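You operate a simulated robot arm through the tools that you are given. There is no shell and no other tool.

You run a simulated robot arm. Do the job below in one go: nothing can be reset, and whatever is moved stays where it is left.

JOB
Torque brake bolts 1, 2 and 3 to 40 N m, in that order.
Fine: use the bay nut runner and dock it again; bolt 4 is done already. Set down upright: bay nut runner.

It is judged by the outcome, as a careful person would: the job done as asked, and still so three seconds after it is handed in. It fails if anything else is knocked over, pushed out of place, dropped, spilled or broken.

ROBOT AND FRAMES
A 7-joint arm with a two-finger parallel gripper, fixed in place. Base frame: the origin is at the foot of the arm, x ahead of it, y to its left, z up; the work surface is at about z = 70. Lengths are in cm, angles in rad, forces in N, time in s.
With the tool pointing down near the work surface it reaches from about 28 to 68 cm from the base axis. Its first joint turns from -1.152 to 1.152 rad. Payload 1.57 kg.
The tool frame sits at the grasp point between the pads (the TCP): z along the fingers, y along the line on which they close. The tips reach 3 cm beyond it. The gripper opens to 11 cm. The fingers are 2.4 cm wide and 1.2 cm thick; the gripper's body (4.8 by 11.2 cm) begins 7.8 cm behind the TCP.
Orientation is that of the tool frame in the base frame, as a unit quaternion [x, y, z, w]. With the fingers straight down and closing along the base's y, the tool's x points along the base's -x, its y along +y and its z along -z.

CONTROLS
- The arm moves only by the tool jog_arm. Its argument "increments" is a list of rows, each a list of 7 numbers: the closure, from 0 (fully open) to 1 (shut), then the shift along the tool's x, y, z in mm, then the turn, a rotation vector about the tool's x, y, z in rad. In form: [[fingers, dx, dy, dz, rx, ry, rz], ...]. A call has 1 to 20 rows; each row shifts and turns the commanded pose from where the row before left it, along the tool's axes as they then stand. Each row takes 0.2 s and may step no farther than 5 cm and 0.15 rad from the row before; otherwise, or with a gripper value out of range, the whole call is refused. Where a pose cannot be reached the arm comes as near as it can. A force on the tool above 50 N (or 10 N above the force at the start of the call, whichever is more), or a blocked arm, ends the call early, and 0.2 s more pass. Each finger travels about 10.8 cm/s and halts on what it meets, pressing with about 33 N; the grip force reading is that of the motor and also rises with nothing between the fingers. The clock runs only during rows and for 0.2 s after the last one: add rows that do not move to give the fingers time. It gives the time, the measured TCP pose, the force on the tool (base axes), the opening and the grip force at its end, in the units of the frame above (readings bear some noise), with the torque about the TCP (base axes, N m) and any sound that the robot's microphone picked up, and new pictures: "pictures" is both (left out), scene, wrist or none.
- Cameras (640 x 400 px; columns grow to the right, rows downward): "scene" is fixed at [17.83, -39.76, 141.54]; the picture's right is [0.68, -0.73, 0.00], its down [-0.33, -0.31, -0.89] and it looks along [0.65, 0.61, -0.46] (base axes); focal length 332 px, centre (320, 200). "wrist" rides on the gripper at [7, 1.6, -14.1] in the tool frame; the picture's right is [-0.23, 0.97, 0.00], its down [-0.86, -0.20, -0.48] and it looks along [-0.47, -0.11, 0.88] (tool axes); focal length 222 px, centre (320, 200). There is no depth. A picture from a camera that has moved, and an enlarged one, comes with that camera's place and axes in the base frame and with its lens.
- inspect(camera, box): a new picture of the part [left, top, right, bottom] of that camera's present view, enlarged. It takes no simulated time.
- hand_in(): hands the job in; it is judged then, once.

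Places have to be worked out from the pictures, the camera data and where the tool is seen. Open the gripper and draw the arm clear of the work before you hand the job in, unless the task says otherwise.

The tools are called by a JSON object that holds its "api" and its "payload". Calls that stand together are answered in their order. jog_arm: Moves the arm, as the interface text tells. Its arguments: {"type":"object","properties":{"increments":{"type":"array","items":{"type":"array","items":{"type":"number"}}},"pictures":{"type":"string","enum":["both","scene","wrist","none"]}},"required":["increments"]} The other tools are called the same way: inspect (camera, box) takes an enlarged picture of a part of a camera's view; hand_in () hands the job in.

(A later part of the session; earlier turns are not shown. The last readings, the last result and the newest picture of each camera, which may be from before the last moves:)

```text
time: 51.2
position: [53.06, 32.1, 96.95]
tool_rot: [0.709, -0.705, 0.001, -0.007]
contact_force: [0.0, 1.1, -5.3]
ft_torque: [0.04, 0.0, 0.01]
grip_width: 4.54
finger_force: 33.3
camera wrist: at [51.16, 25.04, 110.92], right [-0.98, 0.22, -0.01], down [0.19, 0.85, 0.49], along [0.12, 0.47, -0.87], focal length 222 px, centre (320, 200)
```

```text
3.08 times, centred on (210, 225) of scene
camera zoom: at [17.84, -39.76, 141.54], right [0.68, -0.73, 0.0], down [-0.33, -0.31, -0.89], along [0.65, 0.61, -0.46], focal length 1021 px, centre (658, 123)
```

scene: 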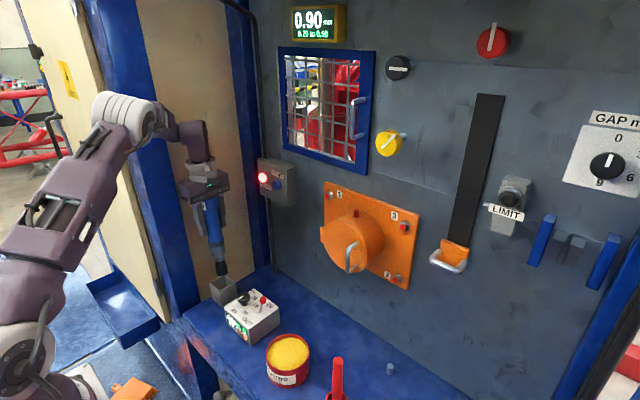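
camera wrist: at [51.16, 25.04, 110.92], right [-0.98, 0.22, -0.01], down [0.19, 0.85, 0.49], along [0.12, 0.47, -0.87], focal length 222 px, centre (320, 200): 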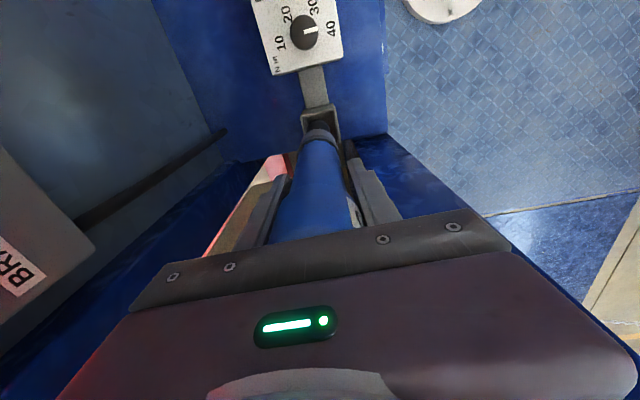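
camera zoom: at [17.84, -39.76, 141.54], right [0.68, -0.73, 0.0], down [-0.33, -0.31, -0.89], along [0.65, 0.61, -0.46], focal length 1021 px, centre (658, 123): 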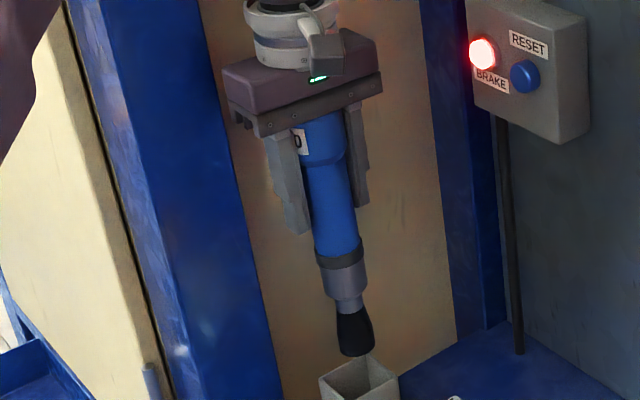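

Triangulating the tip gives (53.25, 31.3, 79.6), so the runner leans about 3° in the grip, and the dock centre is (53.07, 31.93). I tilt the tool to make the runner plumb, recentre, and look again.

{"api": "jog_arm", "payload": {"increments": [[1.0, 0, 0, -6, 0, 0, 0], [1.0, 0, 0, 0, -0.006, -0.024, 0], [1.0, 1.5, 0, 0, -0.006, -0.022, 0], [1.0, 0, 0, 0, 0, 0, 0], [1.0, 0, 0, 0, 0, 0, 0]]}}

{"api": "inspect", "payload": {"camera": "scene", "box": [190, 240, 250, 310]}}

{"api": "inspect", "payload": {"camera": "wrist", "box": [270, 90, 370, 180]}}

{"api": "inspect", "payload": {"camera": "scene", "box": [170, 160, 250, 290]}}

```text
time: 52.4
position: [53.03, 31.9, 97.41]
tool_rot: [0.709, -0.704, -0.02, -0.019]
contact_force: [0.2, -0.6, -5.1]
ft_torque: [0.01, 0.0, 0.0]
grip_width: 4.53
finger_force: 33.3
camera wrist: at [51.38, 24.23, 111.12], right [-0.98, 0.22, 0.01], down [0.19, 0.83, 0.52], along [0.1, 0.51, -0.85], focal length 222 px, centre (320, 200)
```

scene: 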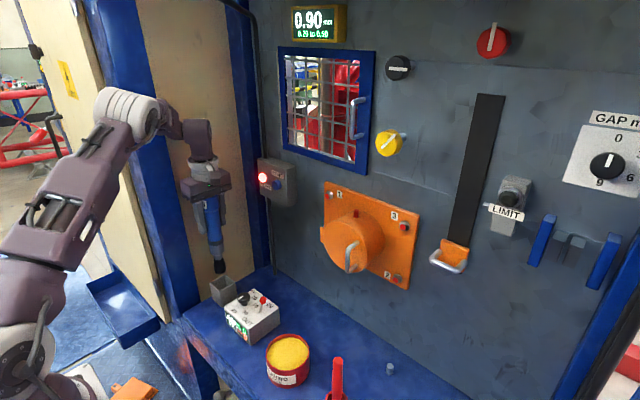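
wrist: 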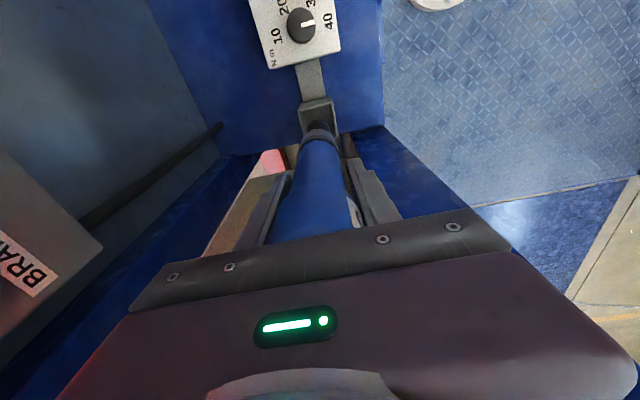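

```text
5.71 times, centred on (220, 275) of scene
camera zoom: at [17.84, -39.76, 141.54], right [0.68, -0.73, 0.0], down [-0.33, -0.31, -0.89], along [0.65, 0.61, -0.46], focal length 1896 px, centre (891, -229)
```

zoom: 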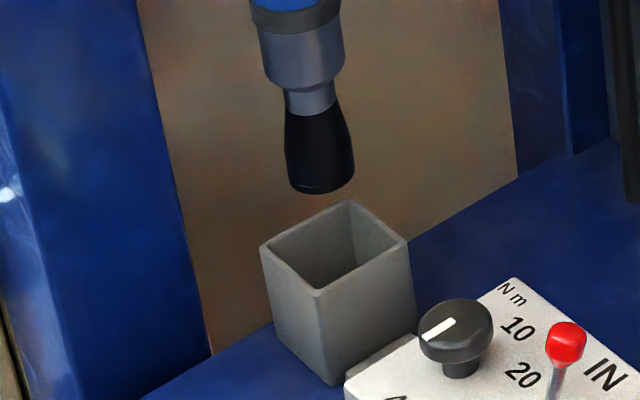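

```text
4.44 times, centred on (320, 135) of wrist
camera zoom: at [51.38, 24.23, 111.12], right [-0.98, 0.22, 0.01], down [0.19, 0.83, 0.52], along [0.1, 0.51, -0.85], focal length 987 px, centre (320, 489)
```

zoom: 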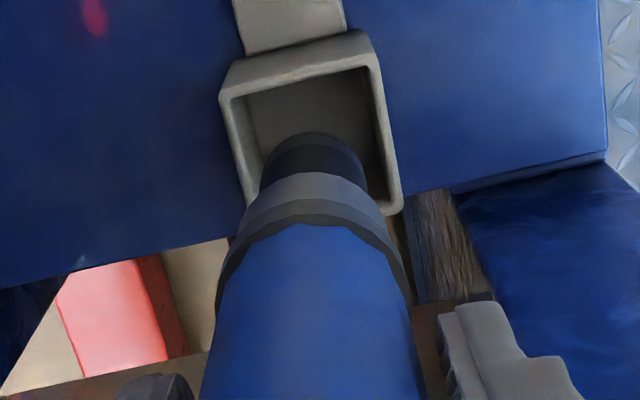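

```text
3.08 times, centred on (210, 225) of scene
camera zoom: at [17.84, -39.76, 141.54], right [0.68, -0.73, 0.0], down [-0.33, -0.31, -0.89], along [0.65, 0.61, -0.46], focal length 1021 px, centre (658, 123)
```

zoom: 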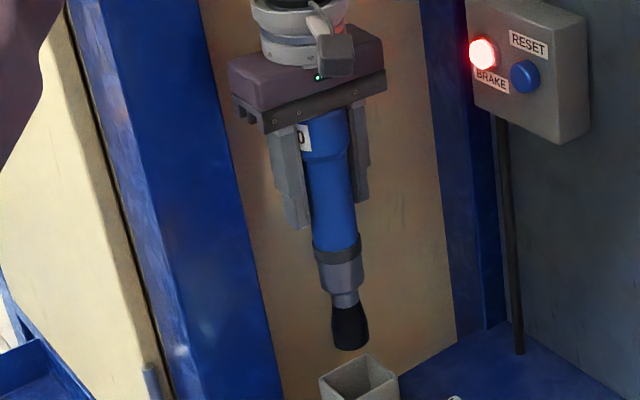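

The tip is now plumb and within about 2 mm of the dock centre. I lower in two small stages, watching the force.

{"api": "jog_arm", "payload": {"increments": [[1.0, 0, -1, 8, 0, 0, 0], [1.0, 0, 0, 8, 0, 0, 0], [1.0, 0, 0, 8, 0, 0, 0], [1.0, 0, 0, 8, 0, 0, 0], [1.0, 0, 0, 6, 0, 0, 0], [1.0, 0, 0, 0, 0, 0, 0]]}}

{"api": "inspect", "payload": {"camera": "scene", "box": [190, 240, 250, 310]}}

{"api": "inspect", "payload": {"camera": "wrist", "box": [270, 90, 370, 180]}}

```text
time: 53.8
position: [53.28, 32.08, 93.71]
tool_rot: [0.709, -0.704, -0.019, -0.019]
contact_force: [0.3, -0.4, -5.3]
ft_torque: [0.0, 0.0, -0.02]
grip_width: 4.5
finger_force: 33.1
camera wrist: at [51.52, 24.4, 107.32], right [-0.98, 0.22, 0.01], down [0.19, 0.83, 0.52], along [0.1, 0.51, -0.85], focal length 222 px, centre (320, 200)
```

scene: 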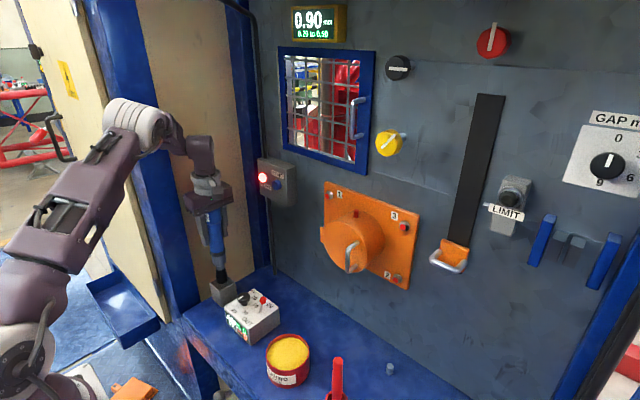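
wrist: 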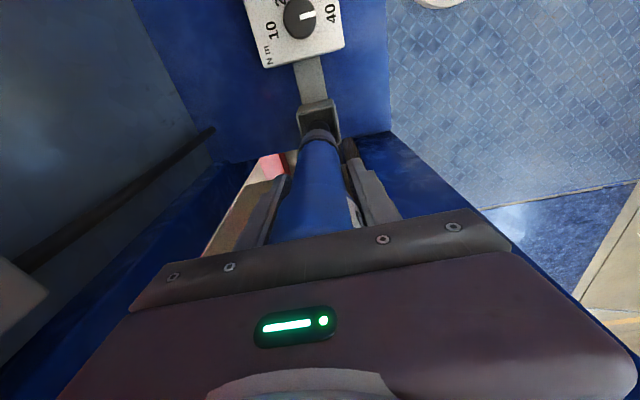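

```text
5.71 times, centred on (220, 275) of scene
camera zoom: at [17.84, -39.76, 141.54], right [0.68, -0.73, 0.0], down [-0.33, -0.31, -0.89], along [0.65, 0.61, -0.46], focal length 1896 px, centre (891, -229)
```

zoom: 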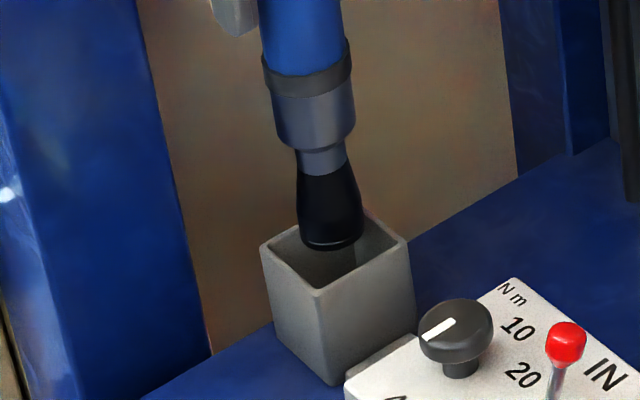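

```text
4.44 times, centred on (320, 135) of wrist
camera zoom: at [51.52, 24.4, 107.32], right [-0.98, 0.22, 0.01], down [0.19, 0.83, 0.52], along [0.1, 0.51, -0.85], focal length 987 px, centre (320, 489)
```

zoom: 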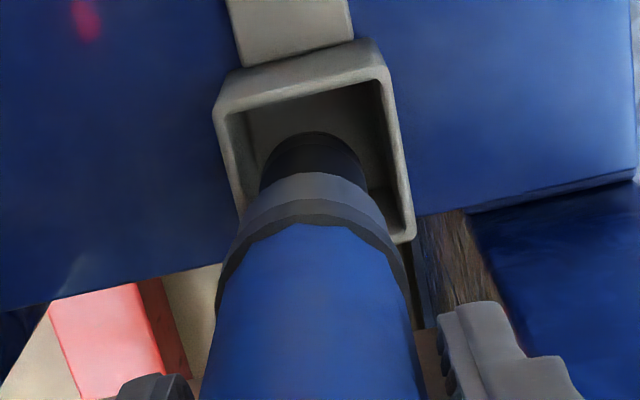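

The tip is at the opening and needs about 3 mm toward −y to be centred. I shift that and lower in.

{"api": "jog_arm", "payload": {"increments": [[1.0, 3, 0, 0, 0, 0, 0], [1.0, 0, 0, 6, 0, 0, 0], [1.0, 0, 0, 6, 0, 0, 0], [1.0, 0, 0, 6, 0, 0, 0], [1.0, 0, 0, 6, 0, 0, 0], [1.0, 0, 0, 0, 0, 0, 0]]}}

{"api": "inspect", "payload": {"camera": "scene", "box": [190, 240, 250, 310]}}

```text
time: 55.2
position: [53.28, 31.91, 91.24]
tool_rot: [0.709, -0.704, -0.019, -0.019]
contact_force: [-0.4, -0.2, -5.3]
ft_torque: [0.05, 0.03, 0.01]
grip_width: 4.53
finger_force: 32.5
camera wrist: at [51.59, 24.26, 104.85], right [-0.98, 0.22, 0.01], down [0.19, 0.83, 0.52], along [0.1, 0.51, -0.85], focal length 222 px, centre (320, 200)
```

scene: 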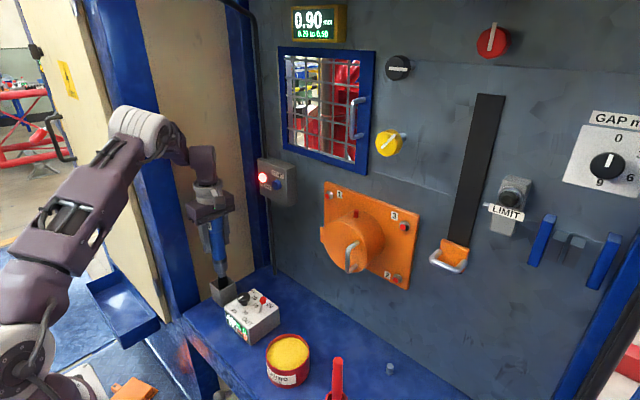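
wrist: 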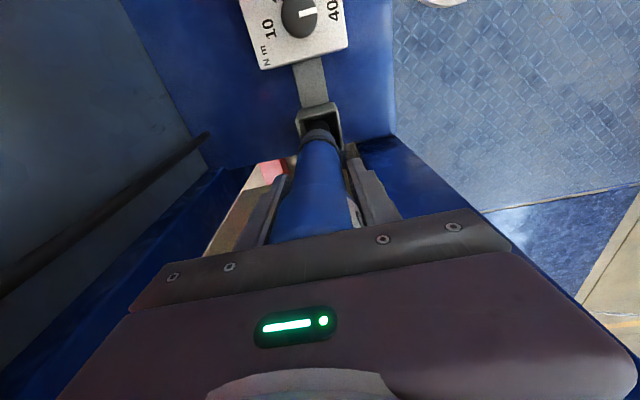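

```text
5.71 times, centred on (220, 275) of scene
camera zoom: at [17.84, -39.76, 141.54], right [0.68, -0.73, 0.0], down [-0.33, -0.31, -0.89], along [0.65, 0.61, -0.46], focal length 1896 px, centre (891, -229)
```

zoom: 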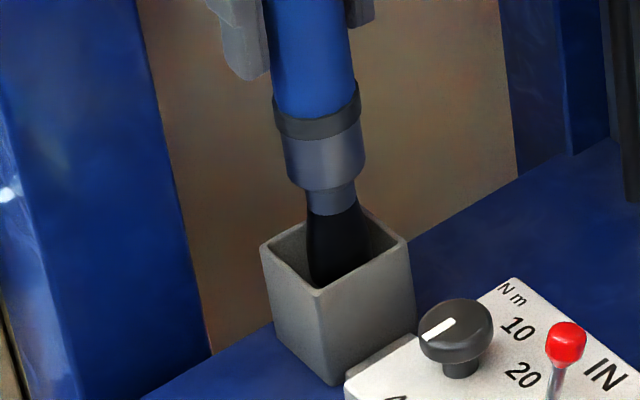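

The tip is inside the dock with no contact force. I keep lowering toward the bottom.

{"api": "jog_arm", "payload": {"increments": [[1.0, 0, 0, 6, 0, 0, 0], [1.0, 0, 0, 6, 0, 0, 0], [1.0, 0, 0, 6, 0, 0, 0], [1.0, 0, 0, 6, 0, 0, 0], [1.0, 0, 0, 6, 0, 0, 0], [1.0, 0, 0, 3, 0, 0, 0], [1.0, 0, 0, 0, 0, 0, 0]]}}

{"api": "inspect", "payload": {"camera": "scene", "box": [190, 210, 250, 310]}}

```text
time: 56.8
position: [53.26, 32.01, 87.86]
tool_rot: [0.71, -0.704, -0.019, -0.018]
contact_force: [-0.7, -0.2, -5.0]
ft_torque: [0.03, -0.01, 0.02]
grip_width: 4.52
finger_force: 33.1
camera wrist: at [51.54, 24.44, 101.56], right [-0.98, 0.22, 0.01], down [0.19, 0.83, 0.52], along [0.1, 0.51, -0.85], focal length 222 px, centre (320, 200)
```

scene: 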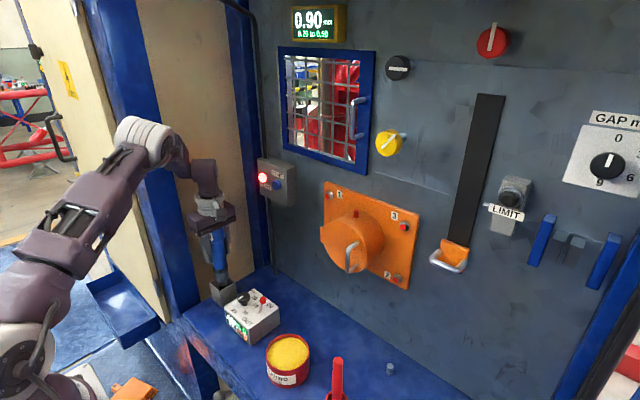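
wrist: 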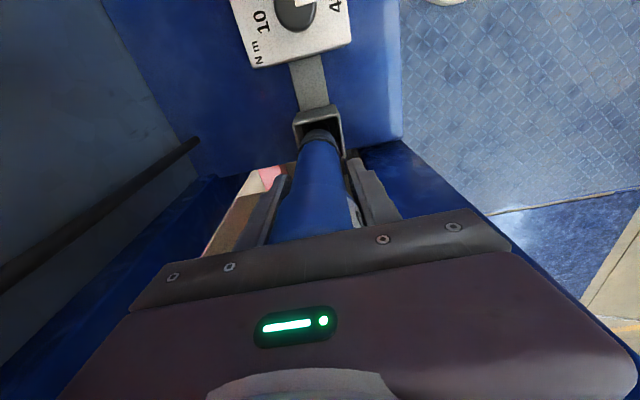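

```text
4.00 times, centred on (220, 260) of scene
camera zoom: at [17.84, -39.76, 141.54], right [0.68, -0.73, 0.0], down [-0.33, -0.31, -0.89], along [0.65, 0.61, -0.46], focal length 1328 px, centre (720, -40)
```

zoom: 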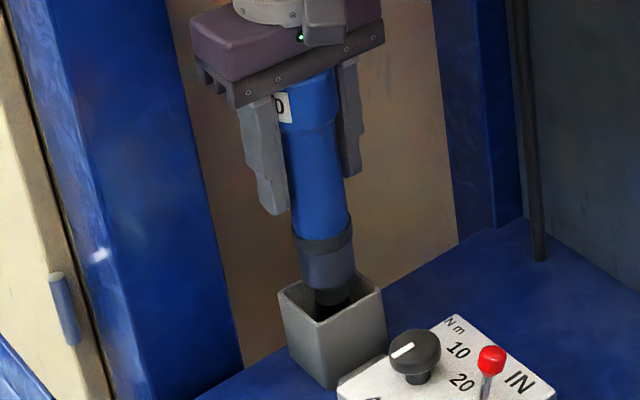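

Almost at the bottom. I lower a few millimetres at a time until the weight is taken.

{"api": "jog_arm", "payload": {"increments": [[1.0, 0, 0, 2, 0, 0, 0], [1.0, 0, 0, 2, 0, 0, 0], [1.0, 0, 0, 0, 0, 0, 0]], "pictures": "none"}}

{"api": "jog_arm", "payload": {"increments": [[1.0, 0, 0, 2, 0, 0, 0], [1.0, 0, 0, 1, 0, 0, 0], [1.0, 0, 0, 0, 0, 0, 0]], "pictures": "none"}}

```text
time: 57.6
position: [53.2, 32.25, 87.51]
tool_rot: [0.71, -0.704, -0.02, -0.02]
contact_force: [0.7, -0.1, -5.1]
ft_torque: [0.01, -0.01, 0.01]
grip_width: 4.53
finger_force: 32.3
```

```text
time: 58.4
position: [53.19, 32.12, 87.4]
tool_rot: [0.709, -0.704, -0.019, -0.021]
contact_force: [-3.8, -2.6, 31.4]
ft_torque: [-0.95, 0.75, -0.03]
grip_width: 4.51
finger_force: 33.7
```

It is on the bottom (31 N push). I ease up 2 mm, then open the fingers slowly and check that it stands.

{"api": "jog_arm", "payload": {"increments": [[1.0, 0, 0, -2, 0, 0, 0], [0.57, 0, 0, 0, 0, 0, 0], [0.5, 0, 0, 0, 0, 0, 0], [0.4, 0, 0, 0, 0, 0, 0], [0.2, 0, 0, 0, 0, 0, 0], [0, 0, 0, 0, 0, 0, 0], [0, 0, 0, 0, 0, 0, 0]]}}

{"api": "inspect", "payload": {"camera": "scene", "box": [190, 210, 250, 310]}}

```text
time: 60.0
position: [53.03, 32.17, 87.49]
tool_rot: [0.709, -0.704, -0.02, -0.018]
contact_force: [-0.1, -0.9, -0.5]
ft_torque: [0.0, 0.0, 0.01]
grip_width: 11.02
finger_force: 0.1
camera wrist: at [51.53, 24.49, 101.11], right [-0.98, 0.22, 0.01], down [0.19, 0.83, 0.52], along [0.1, 0.51, -0.85], focal length 222 px, centre (320, 200)
```

scene: 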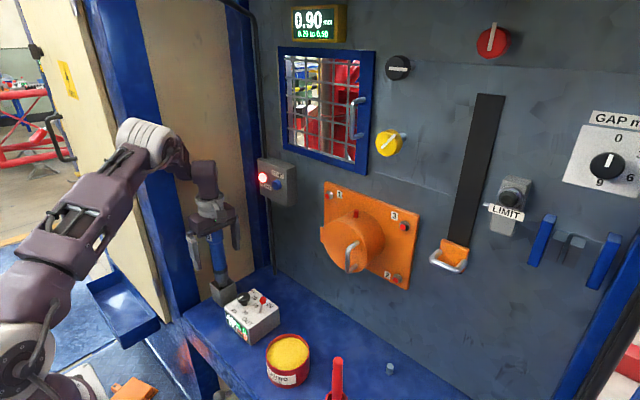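
wrist: 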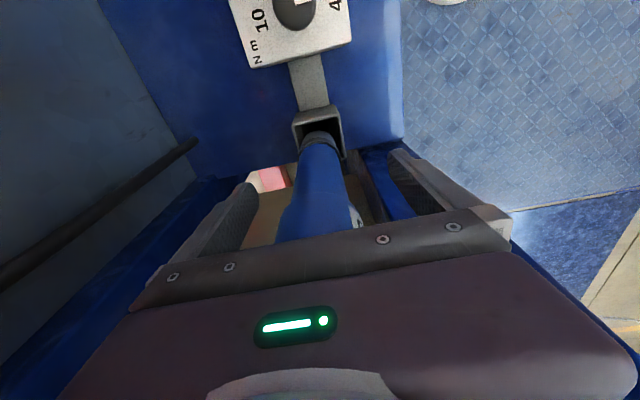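

```text
4.00 times, centred on (220, 260) of scene
camera zoom: at [17.83, -39.76, 141.54], right [0.68, -0.73, 0.0], down [-0.33, -0.31, -0.89], along [0.65, 0.61, -0.46], focal length 1328 px, centre (720, -40)
```

zoom: 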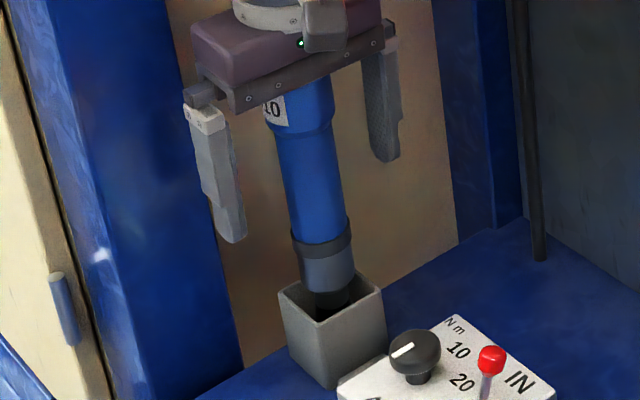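

The runner stands docked. I raise clear, move back toward the arm side, and turn the wrist half a turn for a leaning grip.

{"api": "jog_arm", "payload": {"increments": [[0, 0, 0, -20, 0, 0, 0], [0, 0, 0, -30, 0, 0, 0], [0, 0, 0, -30, 0, 0, 0], [0, 0, 0, -30, 0, 0, 0], [0, 0, 0, -30, 0, 0, 0], [0, 0, 0, -30, 0, 0, 0], [0, 25, 5, 0, 0, 0, 0], [0, 30, 5, 0, 0, 0, 0], [0, 30, 5, 0, 0, 0, 0], [0, 30, 5, 0, 0, 0, 0], [0, 0, 0, 0, 0, 0, 0.15], [0, 0, 0, 0, 0, 0, 0.15], [0, 0, 0, 0, 0, 0, 0.15], [0, 0, 0, 0, 0, 0, 0.15], [0, 0, 0, 0, 0, 0, 0.15], [0, 0, 0, 0, 0, 0, 0.15], [0, 0, 0, 0, 0, 0, 0.15], [0, 0, 0, 0, 0, 0, 0.15], [0, 0, 0, 0, 0, 0, 0.15], [0, 0, 0, 0, 0, 0, 0.15]]}}

{"api": "inspect", "payload": {"camera": "scene", "box": [180, 200, 280, 320]}}

```text
time: 64.2
position: [51.27, 19.73, 103.84]
tool_rot: [-0.038, 0.999, 0.028, 0.001]
contact_force: [-0.5, -0.2, -0.3]
ft_torque: [0.0, 0.0, -0.01]
grip_width: 11.0
finger_force: 0.0
camera wrist: at [44.13, 20.08, 117.86], right [0.15, 0.99, 0.05], down [0.87, -0.16, 0.47], along [0.47, -0.02, -0.88], focal length 222 px, centre (320, 200)
```

scene: 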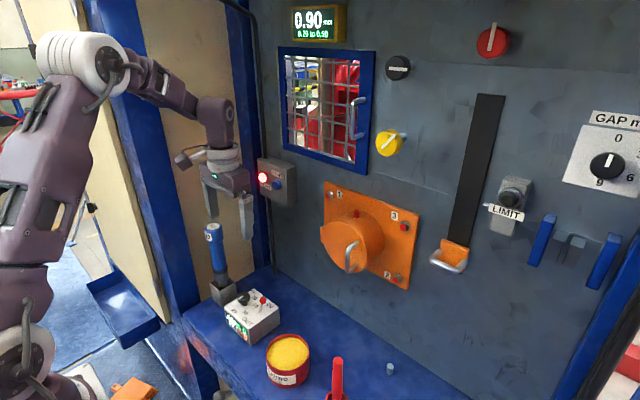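
wrist: 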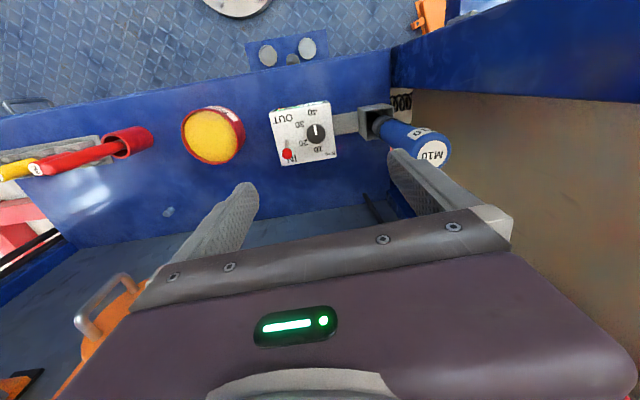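

```text
3.33 times, centred on (230, 260) of scene
camera zoom: at [17.83, -39.76, 141.54], right [0.68, -0.73, 0.0], down [-0.33, -0.31, -0.89], along [0.65, 0.61, -0.46], focal length 1106 px, centre (620, 0)
```

zoom: 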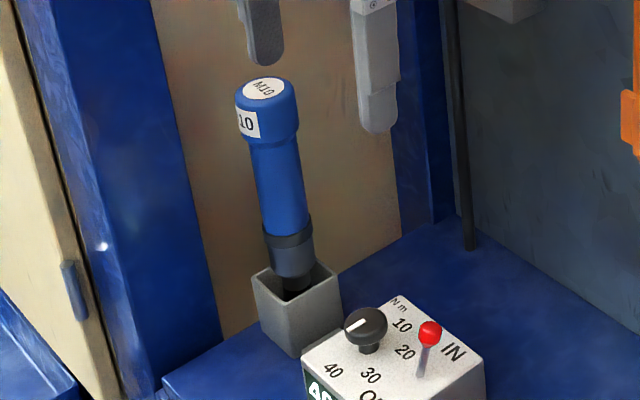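

The runner stands plumb in the dock. I continue the wrist rotation so tool x points to +y.

{"api": "jog_arm", "payload": {"increments": [[0, 0, 0, 0, 0, 0, 0.15], [0, 0, 0, 0, 0, 0, 0.15], [0, 0, 0, 0, 0, 0, 0.15], [0, 0, 0, 0, 0, 0, 0.15], [0, 0, 0, 0, 0, 0, 0.15], [0, 0, 0, 0, 0, 0, 0.15], [0, 0, 0, 0, 0, 0, 0.15], [0, 0, 0, 0, 0, 0, 0.15], [0, 0, 0, 0, 0, 0, 0.15], [0, 0, 0, 0, 0, 0, 0.15], [0, 0, 0, 0, 0, 0, 0.146], [0, 0, 0, 0, 0, 0, 0]]}}

```text
time: 66.8
position: [51.36, 19.6, 103.76]
tool_rot: [0.706, 0.708, 0.02, -0.02]
contact_force: [0.4, 0.3, -0.7]
ft_torque: [-0.02, -0.03, 0.01]
grip_width: 11.04
finger_force: 0.1
camera wrist: at [52.78, 25.87, 118.2], right [0.97, -0.23, -0.01], down [-0.2, -0.88, 0.43], along [-0.11, -0.42, -0.9], focal length 222 px, centre (320, 200)
```

scene: 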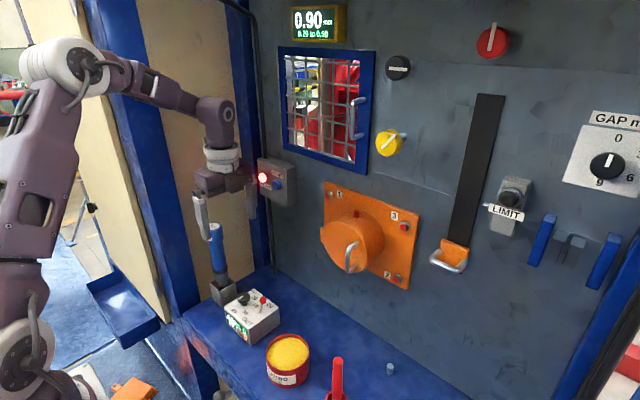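
wrist: 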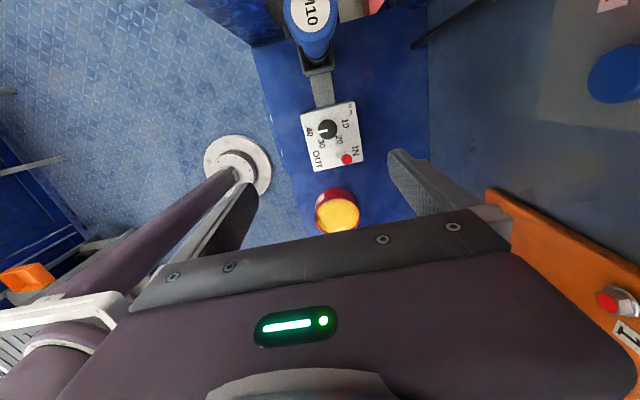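

The half-turn is reachable. I now lean the tool about 45° toward +y, so the fingers will come at the handle from the arm side and above.

{"api": "jog_arm", "payload": {"increments": [[0, 0, 0, 0, 0, 0.13, 0], [0, 0, 0, 0, 0, 0.15, 0], [0, 0, 0, 0, 0, 0.15, 0], [0, 0, 0, 0, 0, 0.15, 0], [0, 0, 0, 0, 0, 0.15, 0], [0, 0, 0, 0, 0, 0, 0]]}}

{"api": "inspect", "payload": {"camera": "wrist", "box": [220, 20, 420, 220]}}

```text
time: 68.2
position: [51.32, 19.65, 103.71]
tool_rot: [0.652, 0.654, 0.271, -0.271]
contact_force: [-0.6, 0.7, 0.6]
ft_torque: [-0.01, 0.02, 0.01]
grip_width: 10.99
finger_force: 0.0
camera wrist: at [52.84, 14.72, 118.67], right [0.97, -0.16, -0.16], down [-0.2, -0.94, -0.27], along [-0.11, 0.29, -0.95], focal length 222 px, centre (320, 200)
```

scene: 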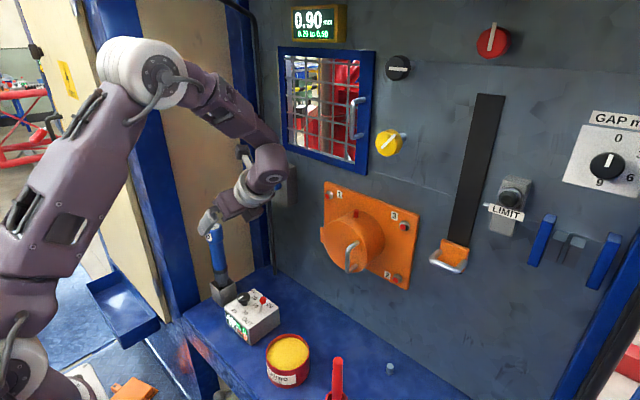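
wrist: 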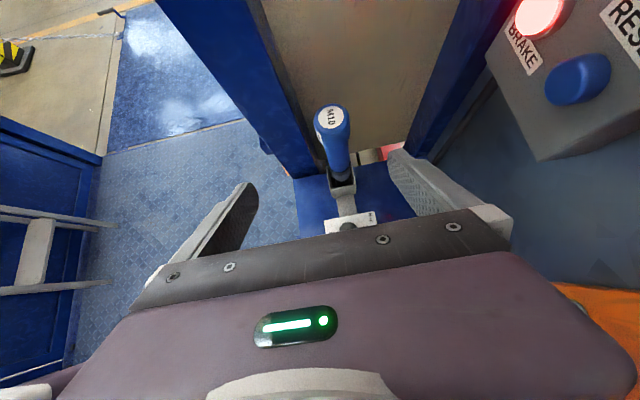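

```text
2.00 times, centred on (320, 120) of wrist
camera zoom: at [52.84, 14.72, 118.67], right [0.97, -0.16, -0.16], down [-0.2, -0.94, -0.27], along [-0.11, 0.29, -0.95], focal length 444 px, centre (320, 360)
```

zoom: 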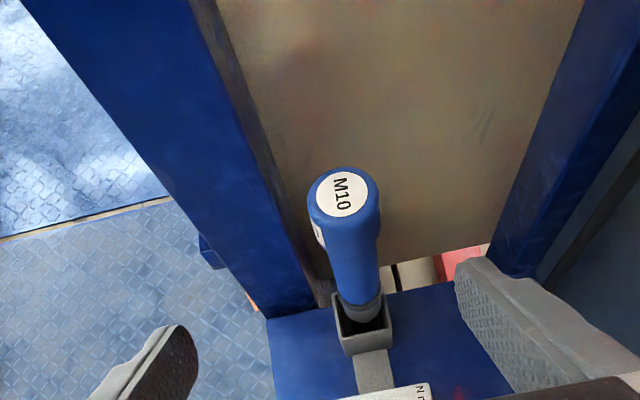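

The runner axis is at (53.1, 32.1) with its top near 95. I move to a pre-grasp point 12 cm short of the handle along the tool direction and check that it lines up between the fingers.

{"api": "jog_arm", "payload": {"increments": [[0, -9, 3.6, 19.9, 0, 0, 0], [0, -9, 3.6, 19.9, 0, 0, 0], [0, -9, 3.6, 19.9, 0, 0, 0], [0, -9, 3.6, 19.9, 0, 0, 0], [0, -9, 3.6, 19.7, 0, 0, 0], [0, 0, 0, 0, 0, 0, 0]]}}

{"api": "inspect", "payload": {"camera": "wrist", "box": [220, 60, 420, 220]}}

{"api": "inspect", "payload": {"camera": "scene", "box": [180, 180, 300, 320]}}

```text
time: 69.6
position: [53.18, 23.6, 93.62]
tool_rot: [0.653, 0.654, 0.27, -0.271]
contact_force: [-0.4, -0.1, 0.1]
ft_torque: [0.03, -0.04, -0.01]
grip_width: 11.01
finger_force: 0.0
camera wrist: at [54.68, 18.55, 108.44], right [0.97, -0.16, -0.16], down [-0.2, -0.94, -0.27], along [-0.11, 0.29, -0.95], focal length 222 px, centre (320, 200)
```

scene: 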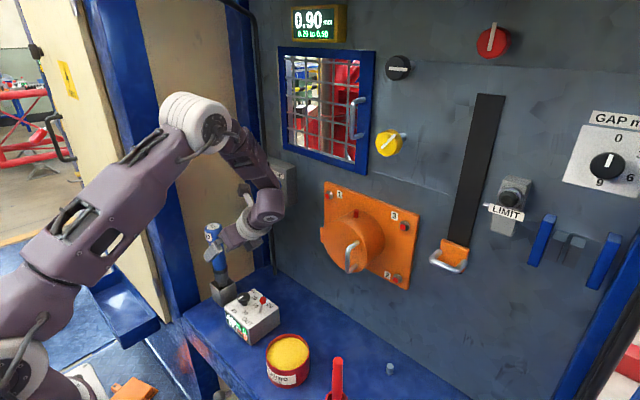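
wrist: 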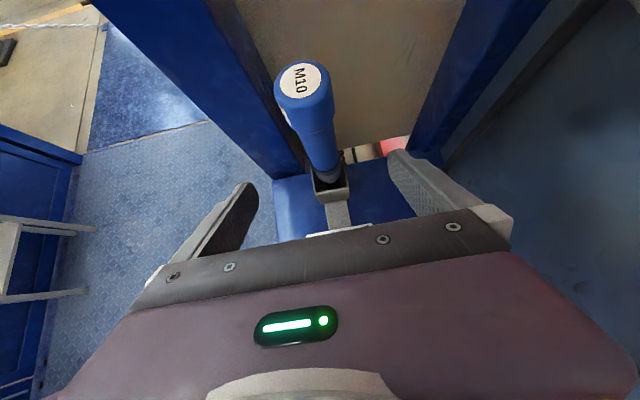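

```text
2.50 times, centred on (320, 140) of wrist
camera zoom: at [54.68, 18.55, 108.44], right [0.97, -0.16, -0.16], down [-0.2, -0.94, -0.27], along [-0.11, 0.29, -0.95], focal length 555 px, centre (320, 350)
```

zoom: 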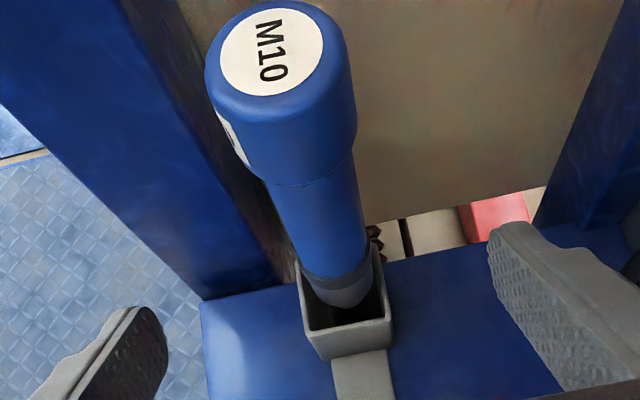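

```text
2.86 times, centred on (240, 250) of scene
camera zoom: at [17.83, -39.76, 141.54], right [0.68, -0.73, 0.0], down [-0.33, -0.31, -0.89], along [0.65, 0.61, -0.46], focal length 948 px, centre (549, 57)
```

zoom: 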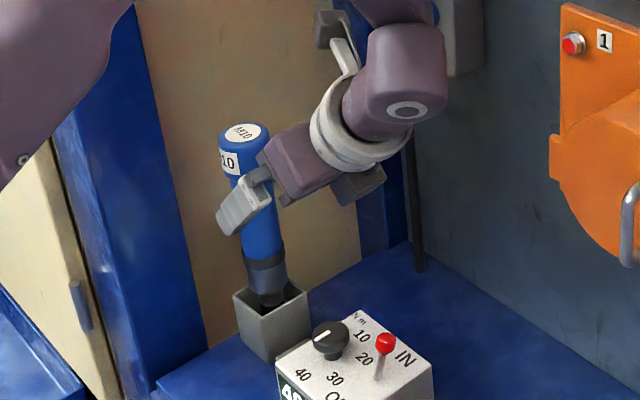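

Everything lines up, so I advance 12 cm along the tool direction to the handle body.

{"api": "jog_arm", "payload": {"increments": [[0, 0, 0, 15, 0, 0, 0], [0, 0, 0, 15, 0, 0, 0], [0, 0, 0, 15, 0, 0, 0], [0, 0, 0, 15, 0, 0, 0], [0, 0, 0, 15, 0, 0, 0], [0, 0, 0, 15, 0, 0, 0], [0, 0, 0, 15, 0, 0, 0], [0, 0, 0, 15, 0, 0, 0], [0, 0, 0, 0, 0, 0, 0]]}}

{"api": "inspect", "payload": {"camera": "scene", "box": [180, 180, 280, 310]}}

{"api": "inspect", "payload": {"camera": "wrist", "box": [220, 60, 420, 240]}}

```text
time: 71.6
position: [52.96, 32.08, 85.39]
tool_rot: [0.652, 0.654, 0.271, -0.271]
contact_force: [0.2, -0.1, 0.2]
ft_torque: [0.03, 0.0, 0.01]
grip_width: 11.03
finger_force: 0.0
camera wrist: at [54.62, 27.06, 100.12], right [0.97, -0.16, -0.16], down [-0.2, -0.94, -0.27], along [-0.11, 0.29, -0.95], focal length 222 px, centre (320, 200)
```

scene: 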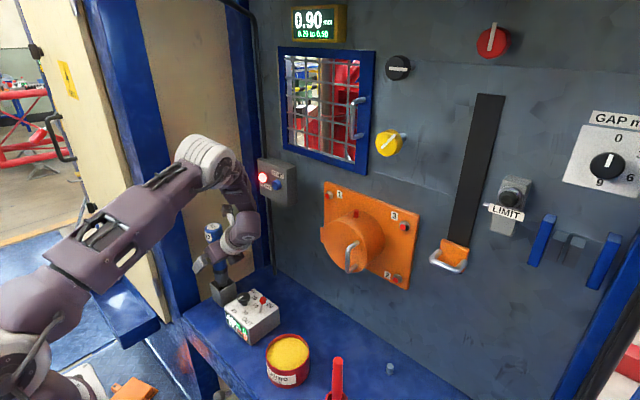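
wrist: 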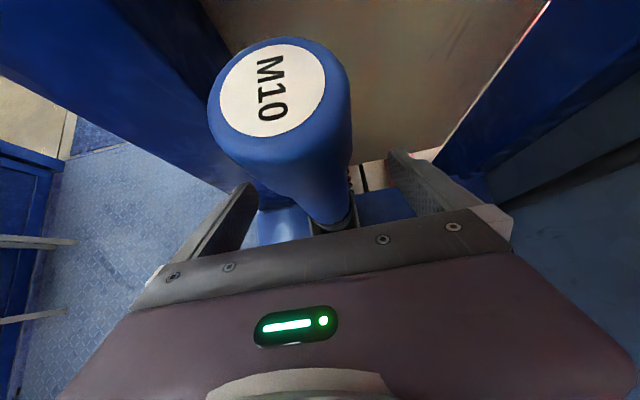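

```text
3.08 times, centred on (230, 245) of scene
camera zoom: at [17.83, -39.76, 141.54], right [0.68, -0.73, 0.0], down [-0.33, -0.31, -0.89], along [0.65, 0.61, -0.46], focal length 1021 px, centre (597, 62)
```

zoom: 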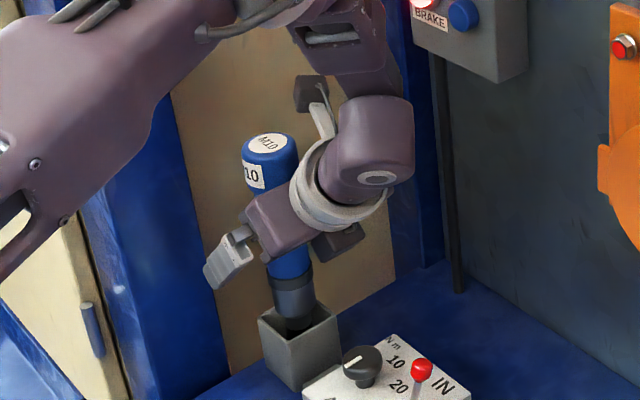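

```text
2.22 times, centred on (320, 150) of wrist
camera zoom: at [54.62, 27.06, 100.12], right [0.97, -0.16, -0.16], down [-0.2, -0.94, -0.27], along [-0.11, 0.29, -0.95], focal length 494 px, centre (320, 311)
```

zoom: 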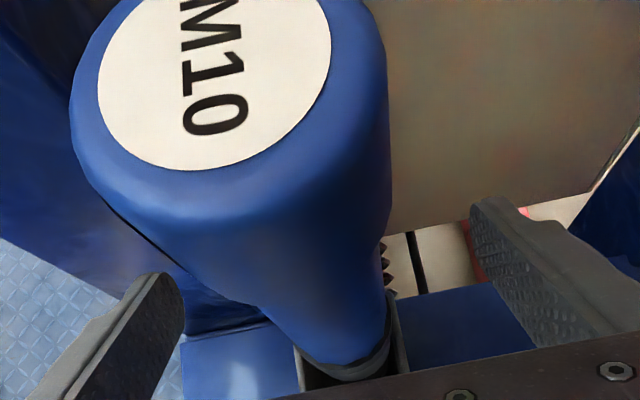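

No contact, and the TCP is on the runner axis at z≈85.4. I close on the handle body.

{"api": "jog_arm", "payload": {"increments": [[0.2, 0, 0, 0, 0, 0, 0], [0.4, 0, 0, 0, 0, 0, 0], [0.55, 0, 0, 0, 0, 0, 0], [0.65, 0, 0, 0, 0, 0, 0], [0.75, 0, 0, 0, 0, 0, 0], [1.0, 0, 0, 0, 0, 0, 0], [1.0, 0, 0, 0, 0, 0, 0]]}}

{"api": "inspect", "payload": {"camera": "scene", "box": [180, 180, 280, 310]}}

```text
time: 73.2
position: [53.08, 32.08, 85.26]
tool_rot: [0.653, 0.654, 0.271, -0.27]
contact_force: [2.7, -1.8, 0.1]
ft_torque: [0.01, -0.24, -0.01]
grip_width: 3.88
finger_force: 33.3
camera wrist: at [54.63, 27.04, 100.14], right [0.97, -0.16, -0.16], down [-0.2, -0.94, -0.27], along [-0.11, 0.29, -0.95], focal length 222 px, centre (320, 200)
```

scene: 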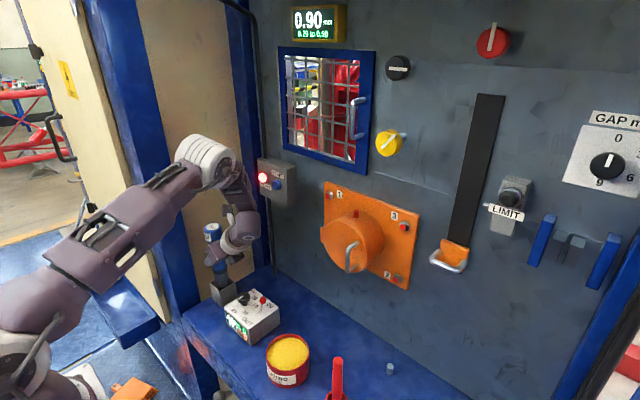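
wrist: 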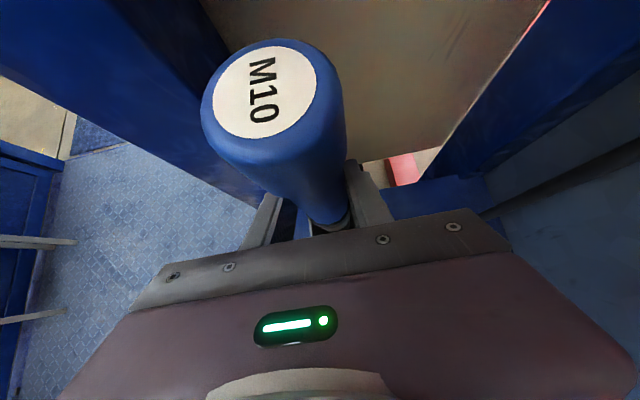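

```text
3.08 times, centred on (230, 245) of scene
camera zoom: at [17.83, -39.76, 141.54], right [0.68, -0.73, 0.0], down [-0.33, -0.31, -0.89], along [0.65, 0.61, -0.46], focal length 1021 px, centre (597, 62)
```

zoom: 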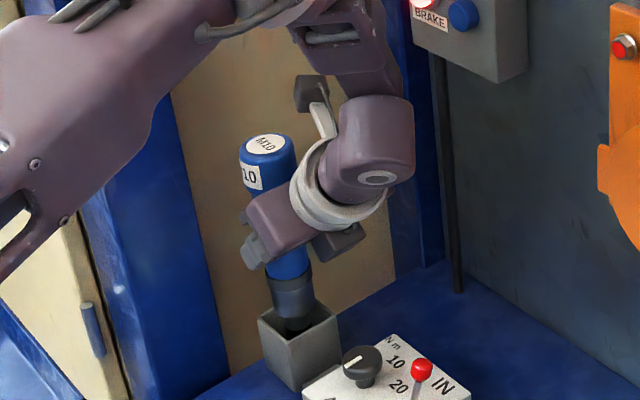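

Grip is 3.88 cm on the handle body, with the TCP at (53.08, 32.08, 85.26); I note this pose for re-docking. I lift straight up out of the dock.

{"api": "jog_arm", "payload": {"increments": [[1.0, 3.5, 0, -3.5, 0, 0, 0], [1.0, 7, 0, -7, 0, 0, 0], [1.0, 10.6, 0, -10.6, 0, 0, 0], [1.0, 10.6, 0, -10.6, 0, 0, 0], [1.0, 10.6, 0, -10.6, 0, 0, 0], [1.0, 10.6, 0, -10.6, 0, 0, 0], [1.0, 10.6, 0, -10.6, 0, 0, 0], [1.0, 10.6, 0, -10.6, 0, 0, 0], [1.0, 7, 0, -7, 0, 0, 0], [1.0, 0, 0, 0, 0, 0, 0]]}}

{"api": "inspect", "payload": {"camera": "scene", "box": [180, 160, 280, 300]}}

```text
time: 75.4
position: [52.97, 32.0, 96.61]
tool_rot: [0.652, 0.655, 0.27, -0.271]
contact_force: [0.3, -0.3, -4.9]
ft_torque: [-0.03, -0.01, 0.01]
grip_width: 3.83
finger_force: 32.8
camera wrist: at [54.48, 27.01, 111.39], right [0.97, -0.16, -0.16], down [-0.2, -0.94, -0.27], along [-0.11, 0.29, -0.95], focal length 222 px, centre (320, 200)
```

scene: 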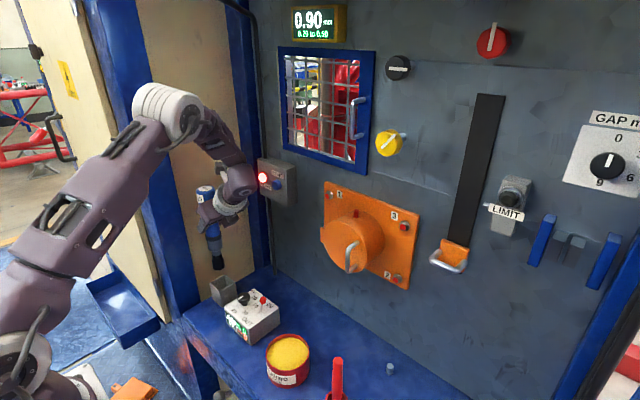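
wrist: 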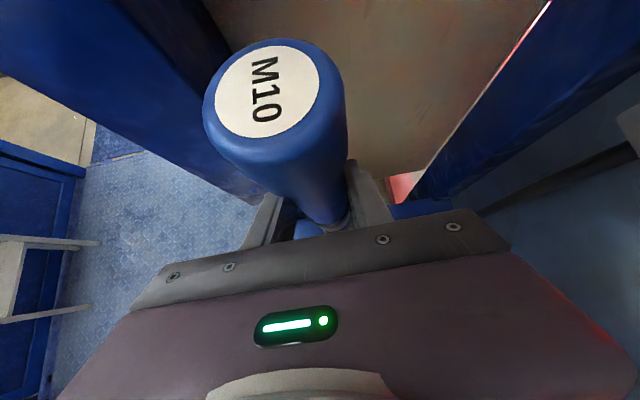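

```text
2.86 times, centred on (230, 230) of scene
camera zoom: at [17.84, -39.76, 141.54], right [0.68, -0.73, 0.0], down [-0.33, -0.31, -0.89], along [0.65, 0.61, -0.46], focal length 948 px, centre (577, 114)
```

zoom: 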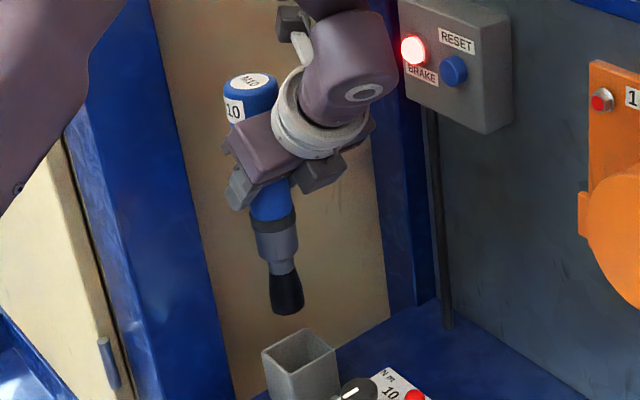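

The runner is out, hanging plumb with no slip. I carry it up and away to about (45, 10, 112), still in this orientation.

{"api": "jog_arm", "payload": {"increments": [[1.0, 5, 0, -10, 0, 0, 0], [1.0, 0, -6, -15, 0, 0, 0], [1.0, -5, -7, -23, 0, 0, 0], [1.0, -5, -7, -24, 0, 0, 0], [1.0, -5, -7, -24, 0, 0, 0], [1.0, -5, -7, -24, 0, 0, 0], [1.0, -5, -7, -24, 0, 0, 0], [1.0, -5, -7, -24, 0, 0, 0], [1.0, -5, -7, -24, 0, 0, 0], [1.0, -5, -7, -24, 0, 0, 0], [1.0, -5, -7, -24, 0, 0, 0], [1.0, -5, -7, -24, 0, 0, 0], [1.0, -2, -4, -5, 0, 0, 0], [1.0, 0, 0, 0, 0, 0, 0]]}}

```text
time: 78.4
position: [44.96, 9.62, 112.33]
tool_rot: [0.652, 0.655, 0.269, -0.272]
contact_force: [-0.2, -0.2, -5.0]
ft_torque: [-0.03, 0.01, 0.02]
grip_width: 3.87
finger_force: 32.7
camera wrist: at [46.56, 4.7, 127.08], right [0.97, -0.16, -0.16], down [-0.2, -0.94, -0.27], along [-0.11, 0.29, -0.95], focal length 222 px, centre (320, 200)
```

scene: 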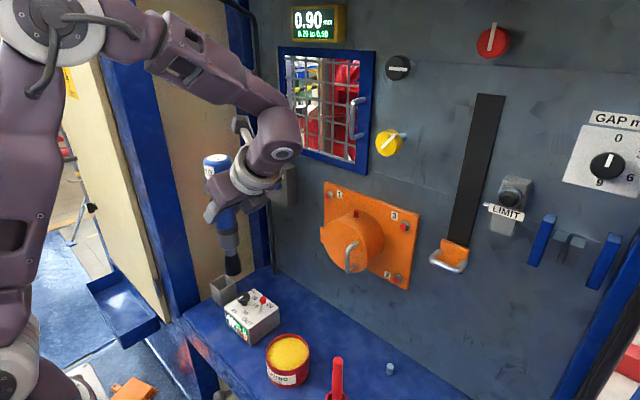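
wrist: 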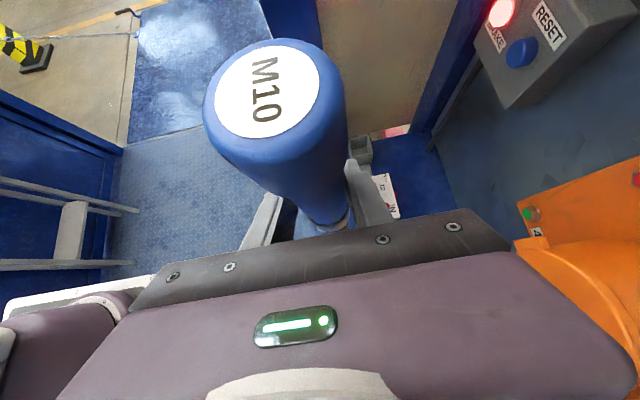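

Now the 120° compound rotation that brings the socket toward the wall with the tool pointing forward and down. I do the first half.

{"api": "jog_arm", "payload": {"increments": [[1.0, 0, 0, 0, 0, -0.0863, -0.1222], [1.0, 0, 0, 0, 0, -0.0863, -0.1222], [1.0, 0, 0, 0, 0, -0.0863, -0.1222], [1.0, 0, 0, 0, 0, -0.0863, -0.1222], [1.0, 0, 0, 0, 0, -0.0863, -0.1222], [1.0, 0, 0, 0, 0, -0.0863, -0.1222], [1.0, 0, 0, 0, 0, -0.0863, -0.1222], [1.0, 0, 0, 0, 0, 0, 0]]}}

```text
time: 80.2
position: [45.05, 9.68, 112.3]
tool_rot: [0.375, 0.911, 0.157, 0.065]
contact_force: [-0.1, 0.1, -4.3]
ft_torque: [0.01, 0.02, 0.01]
grip_width: 3.82
finger_force: 32.9
camera wrist: at [37.82, 12.36, 126.01], right [0.81, 0.49, 0.32], down [0.36, -0.85, 0.39], along [0.47, -0.19, -0.86], focal length 222 px, centre (320, 200)
```

scene: 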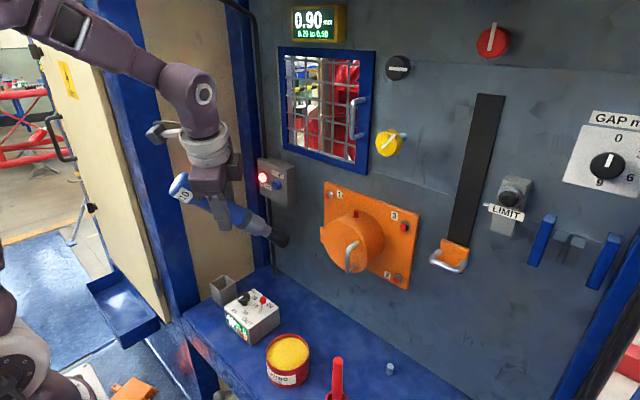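
wrist: 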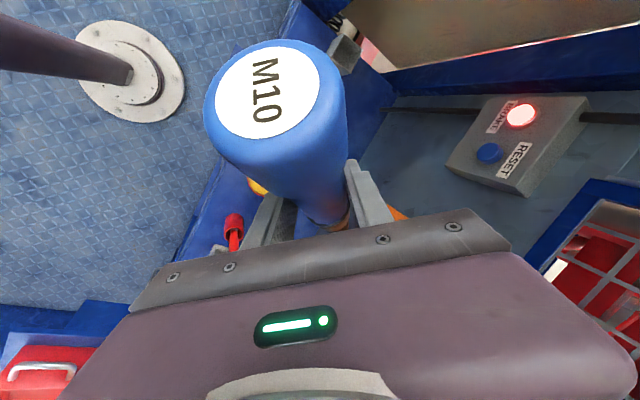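

Going smoothly and the grip is steady. I do the second half of the rotation.

{"api": "jog_arm", "payload": {"increments": [[1.0, 0, 0, 0, 0, -0.0863, -0.1222], [1.0, 0, 0, 0, 0, -0.0863, -0.1222], [1.0, 0, 0, 0, 0, -0.0863, -0.1222], [1.0, 0, 0, 0, 0, -0.0863, -0.1222], [1.0, 0, 0, 0, 0, -0.0863, -0.1222], [1.0, 0, 0, 0, 0, -0.0863, -0.1222], [1.0, 0, 0, 0, 0, -0.0863, -0.1222], [1.0, 0, 0, 0, 0, 0, 0]]}}

{"api": "inspect", "payload": {"camera": "scene", "box": [170, 100, 430, 280]}}

```text
time: 82.0
position: [45.72, 10.01, 113.35]
tool_rot: [0.044, 0.929, 0.029, 0.367]
contact_force: [-0.3, 0.3, -4.5]
ft_torque: [0.04, 0.01, 0.0]
grip_width: 3.84
finger_force: 33.3
out of reach, approached as far as the arm can: row 7
camera wrist: at [31.05, 12.17, 119.02], right [0.22, 0.95, 0.24], down [0.28, -0.3, 0.91], along [0.93, -0.14, -0.33], focal length 222 px, centre (320, 200)
```

scene: 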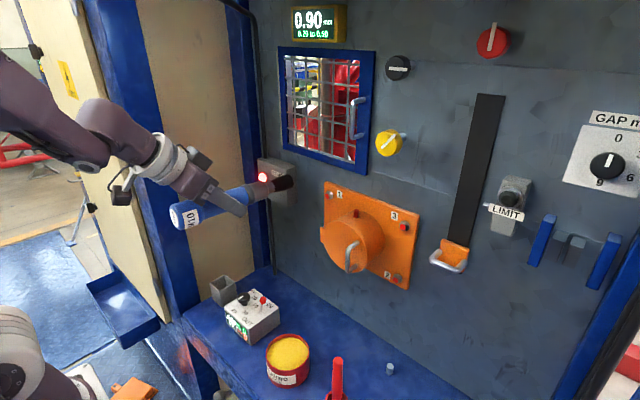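
wrist: 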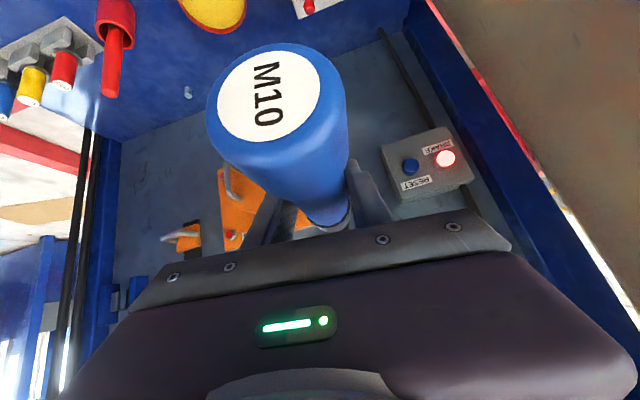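

```text
2.22 times, centred on (300, 190) of scene
camera zoom: at [17.84, -39.76, 141.54], right [0.68, -0.73, 0.0], down [-0.33, -0.31, -0.89], along [0.65, 0.61, -0.46], focal length 738 px, centre (364, 222)
```

zoom: 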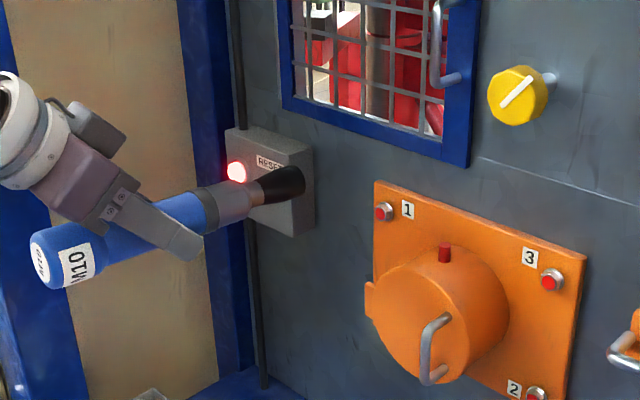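

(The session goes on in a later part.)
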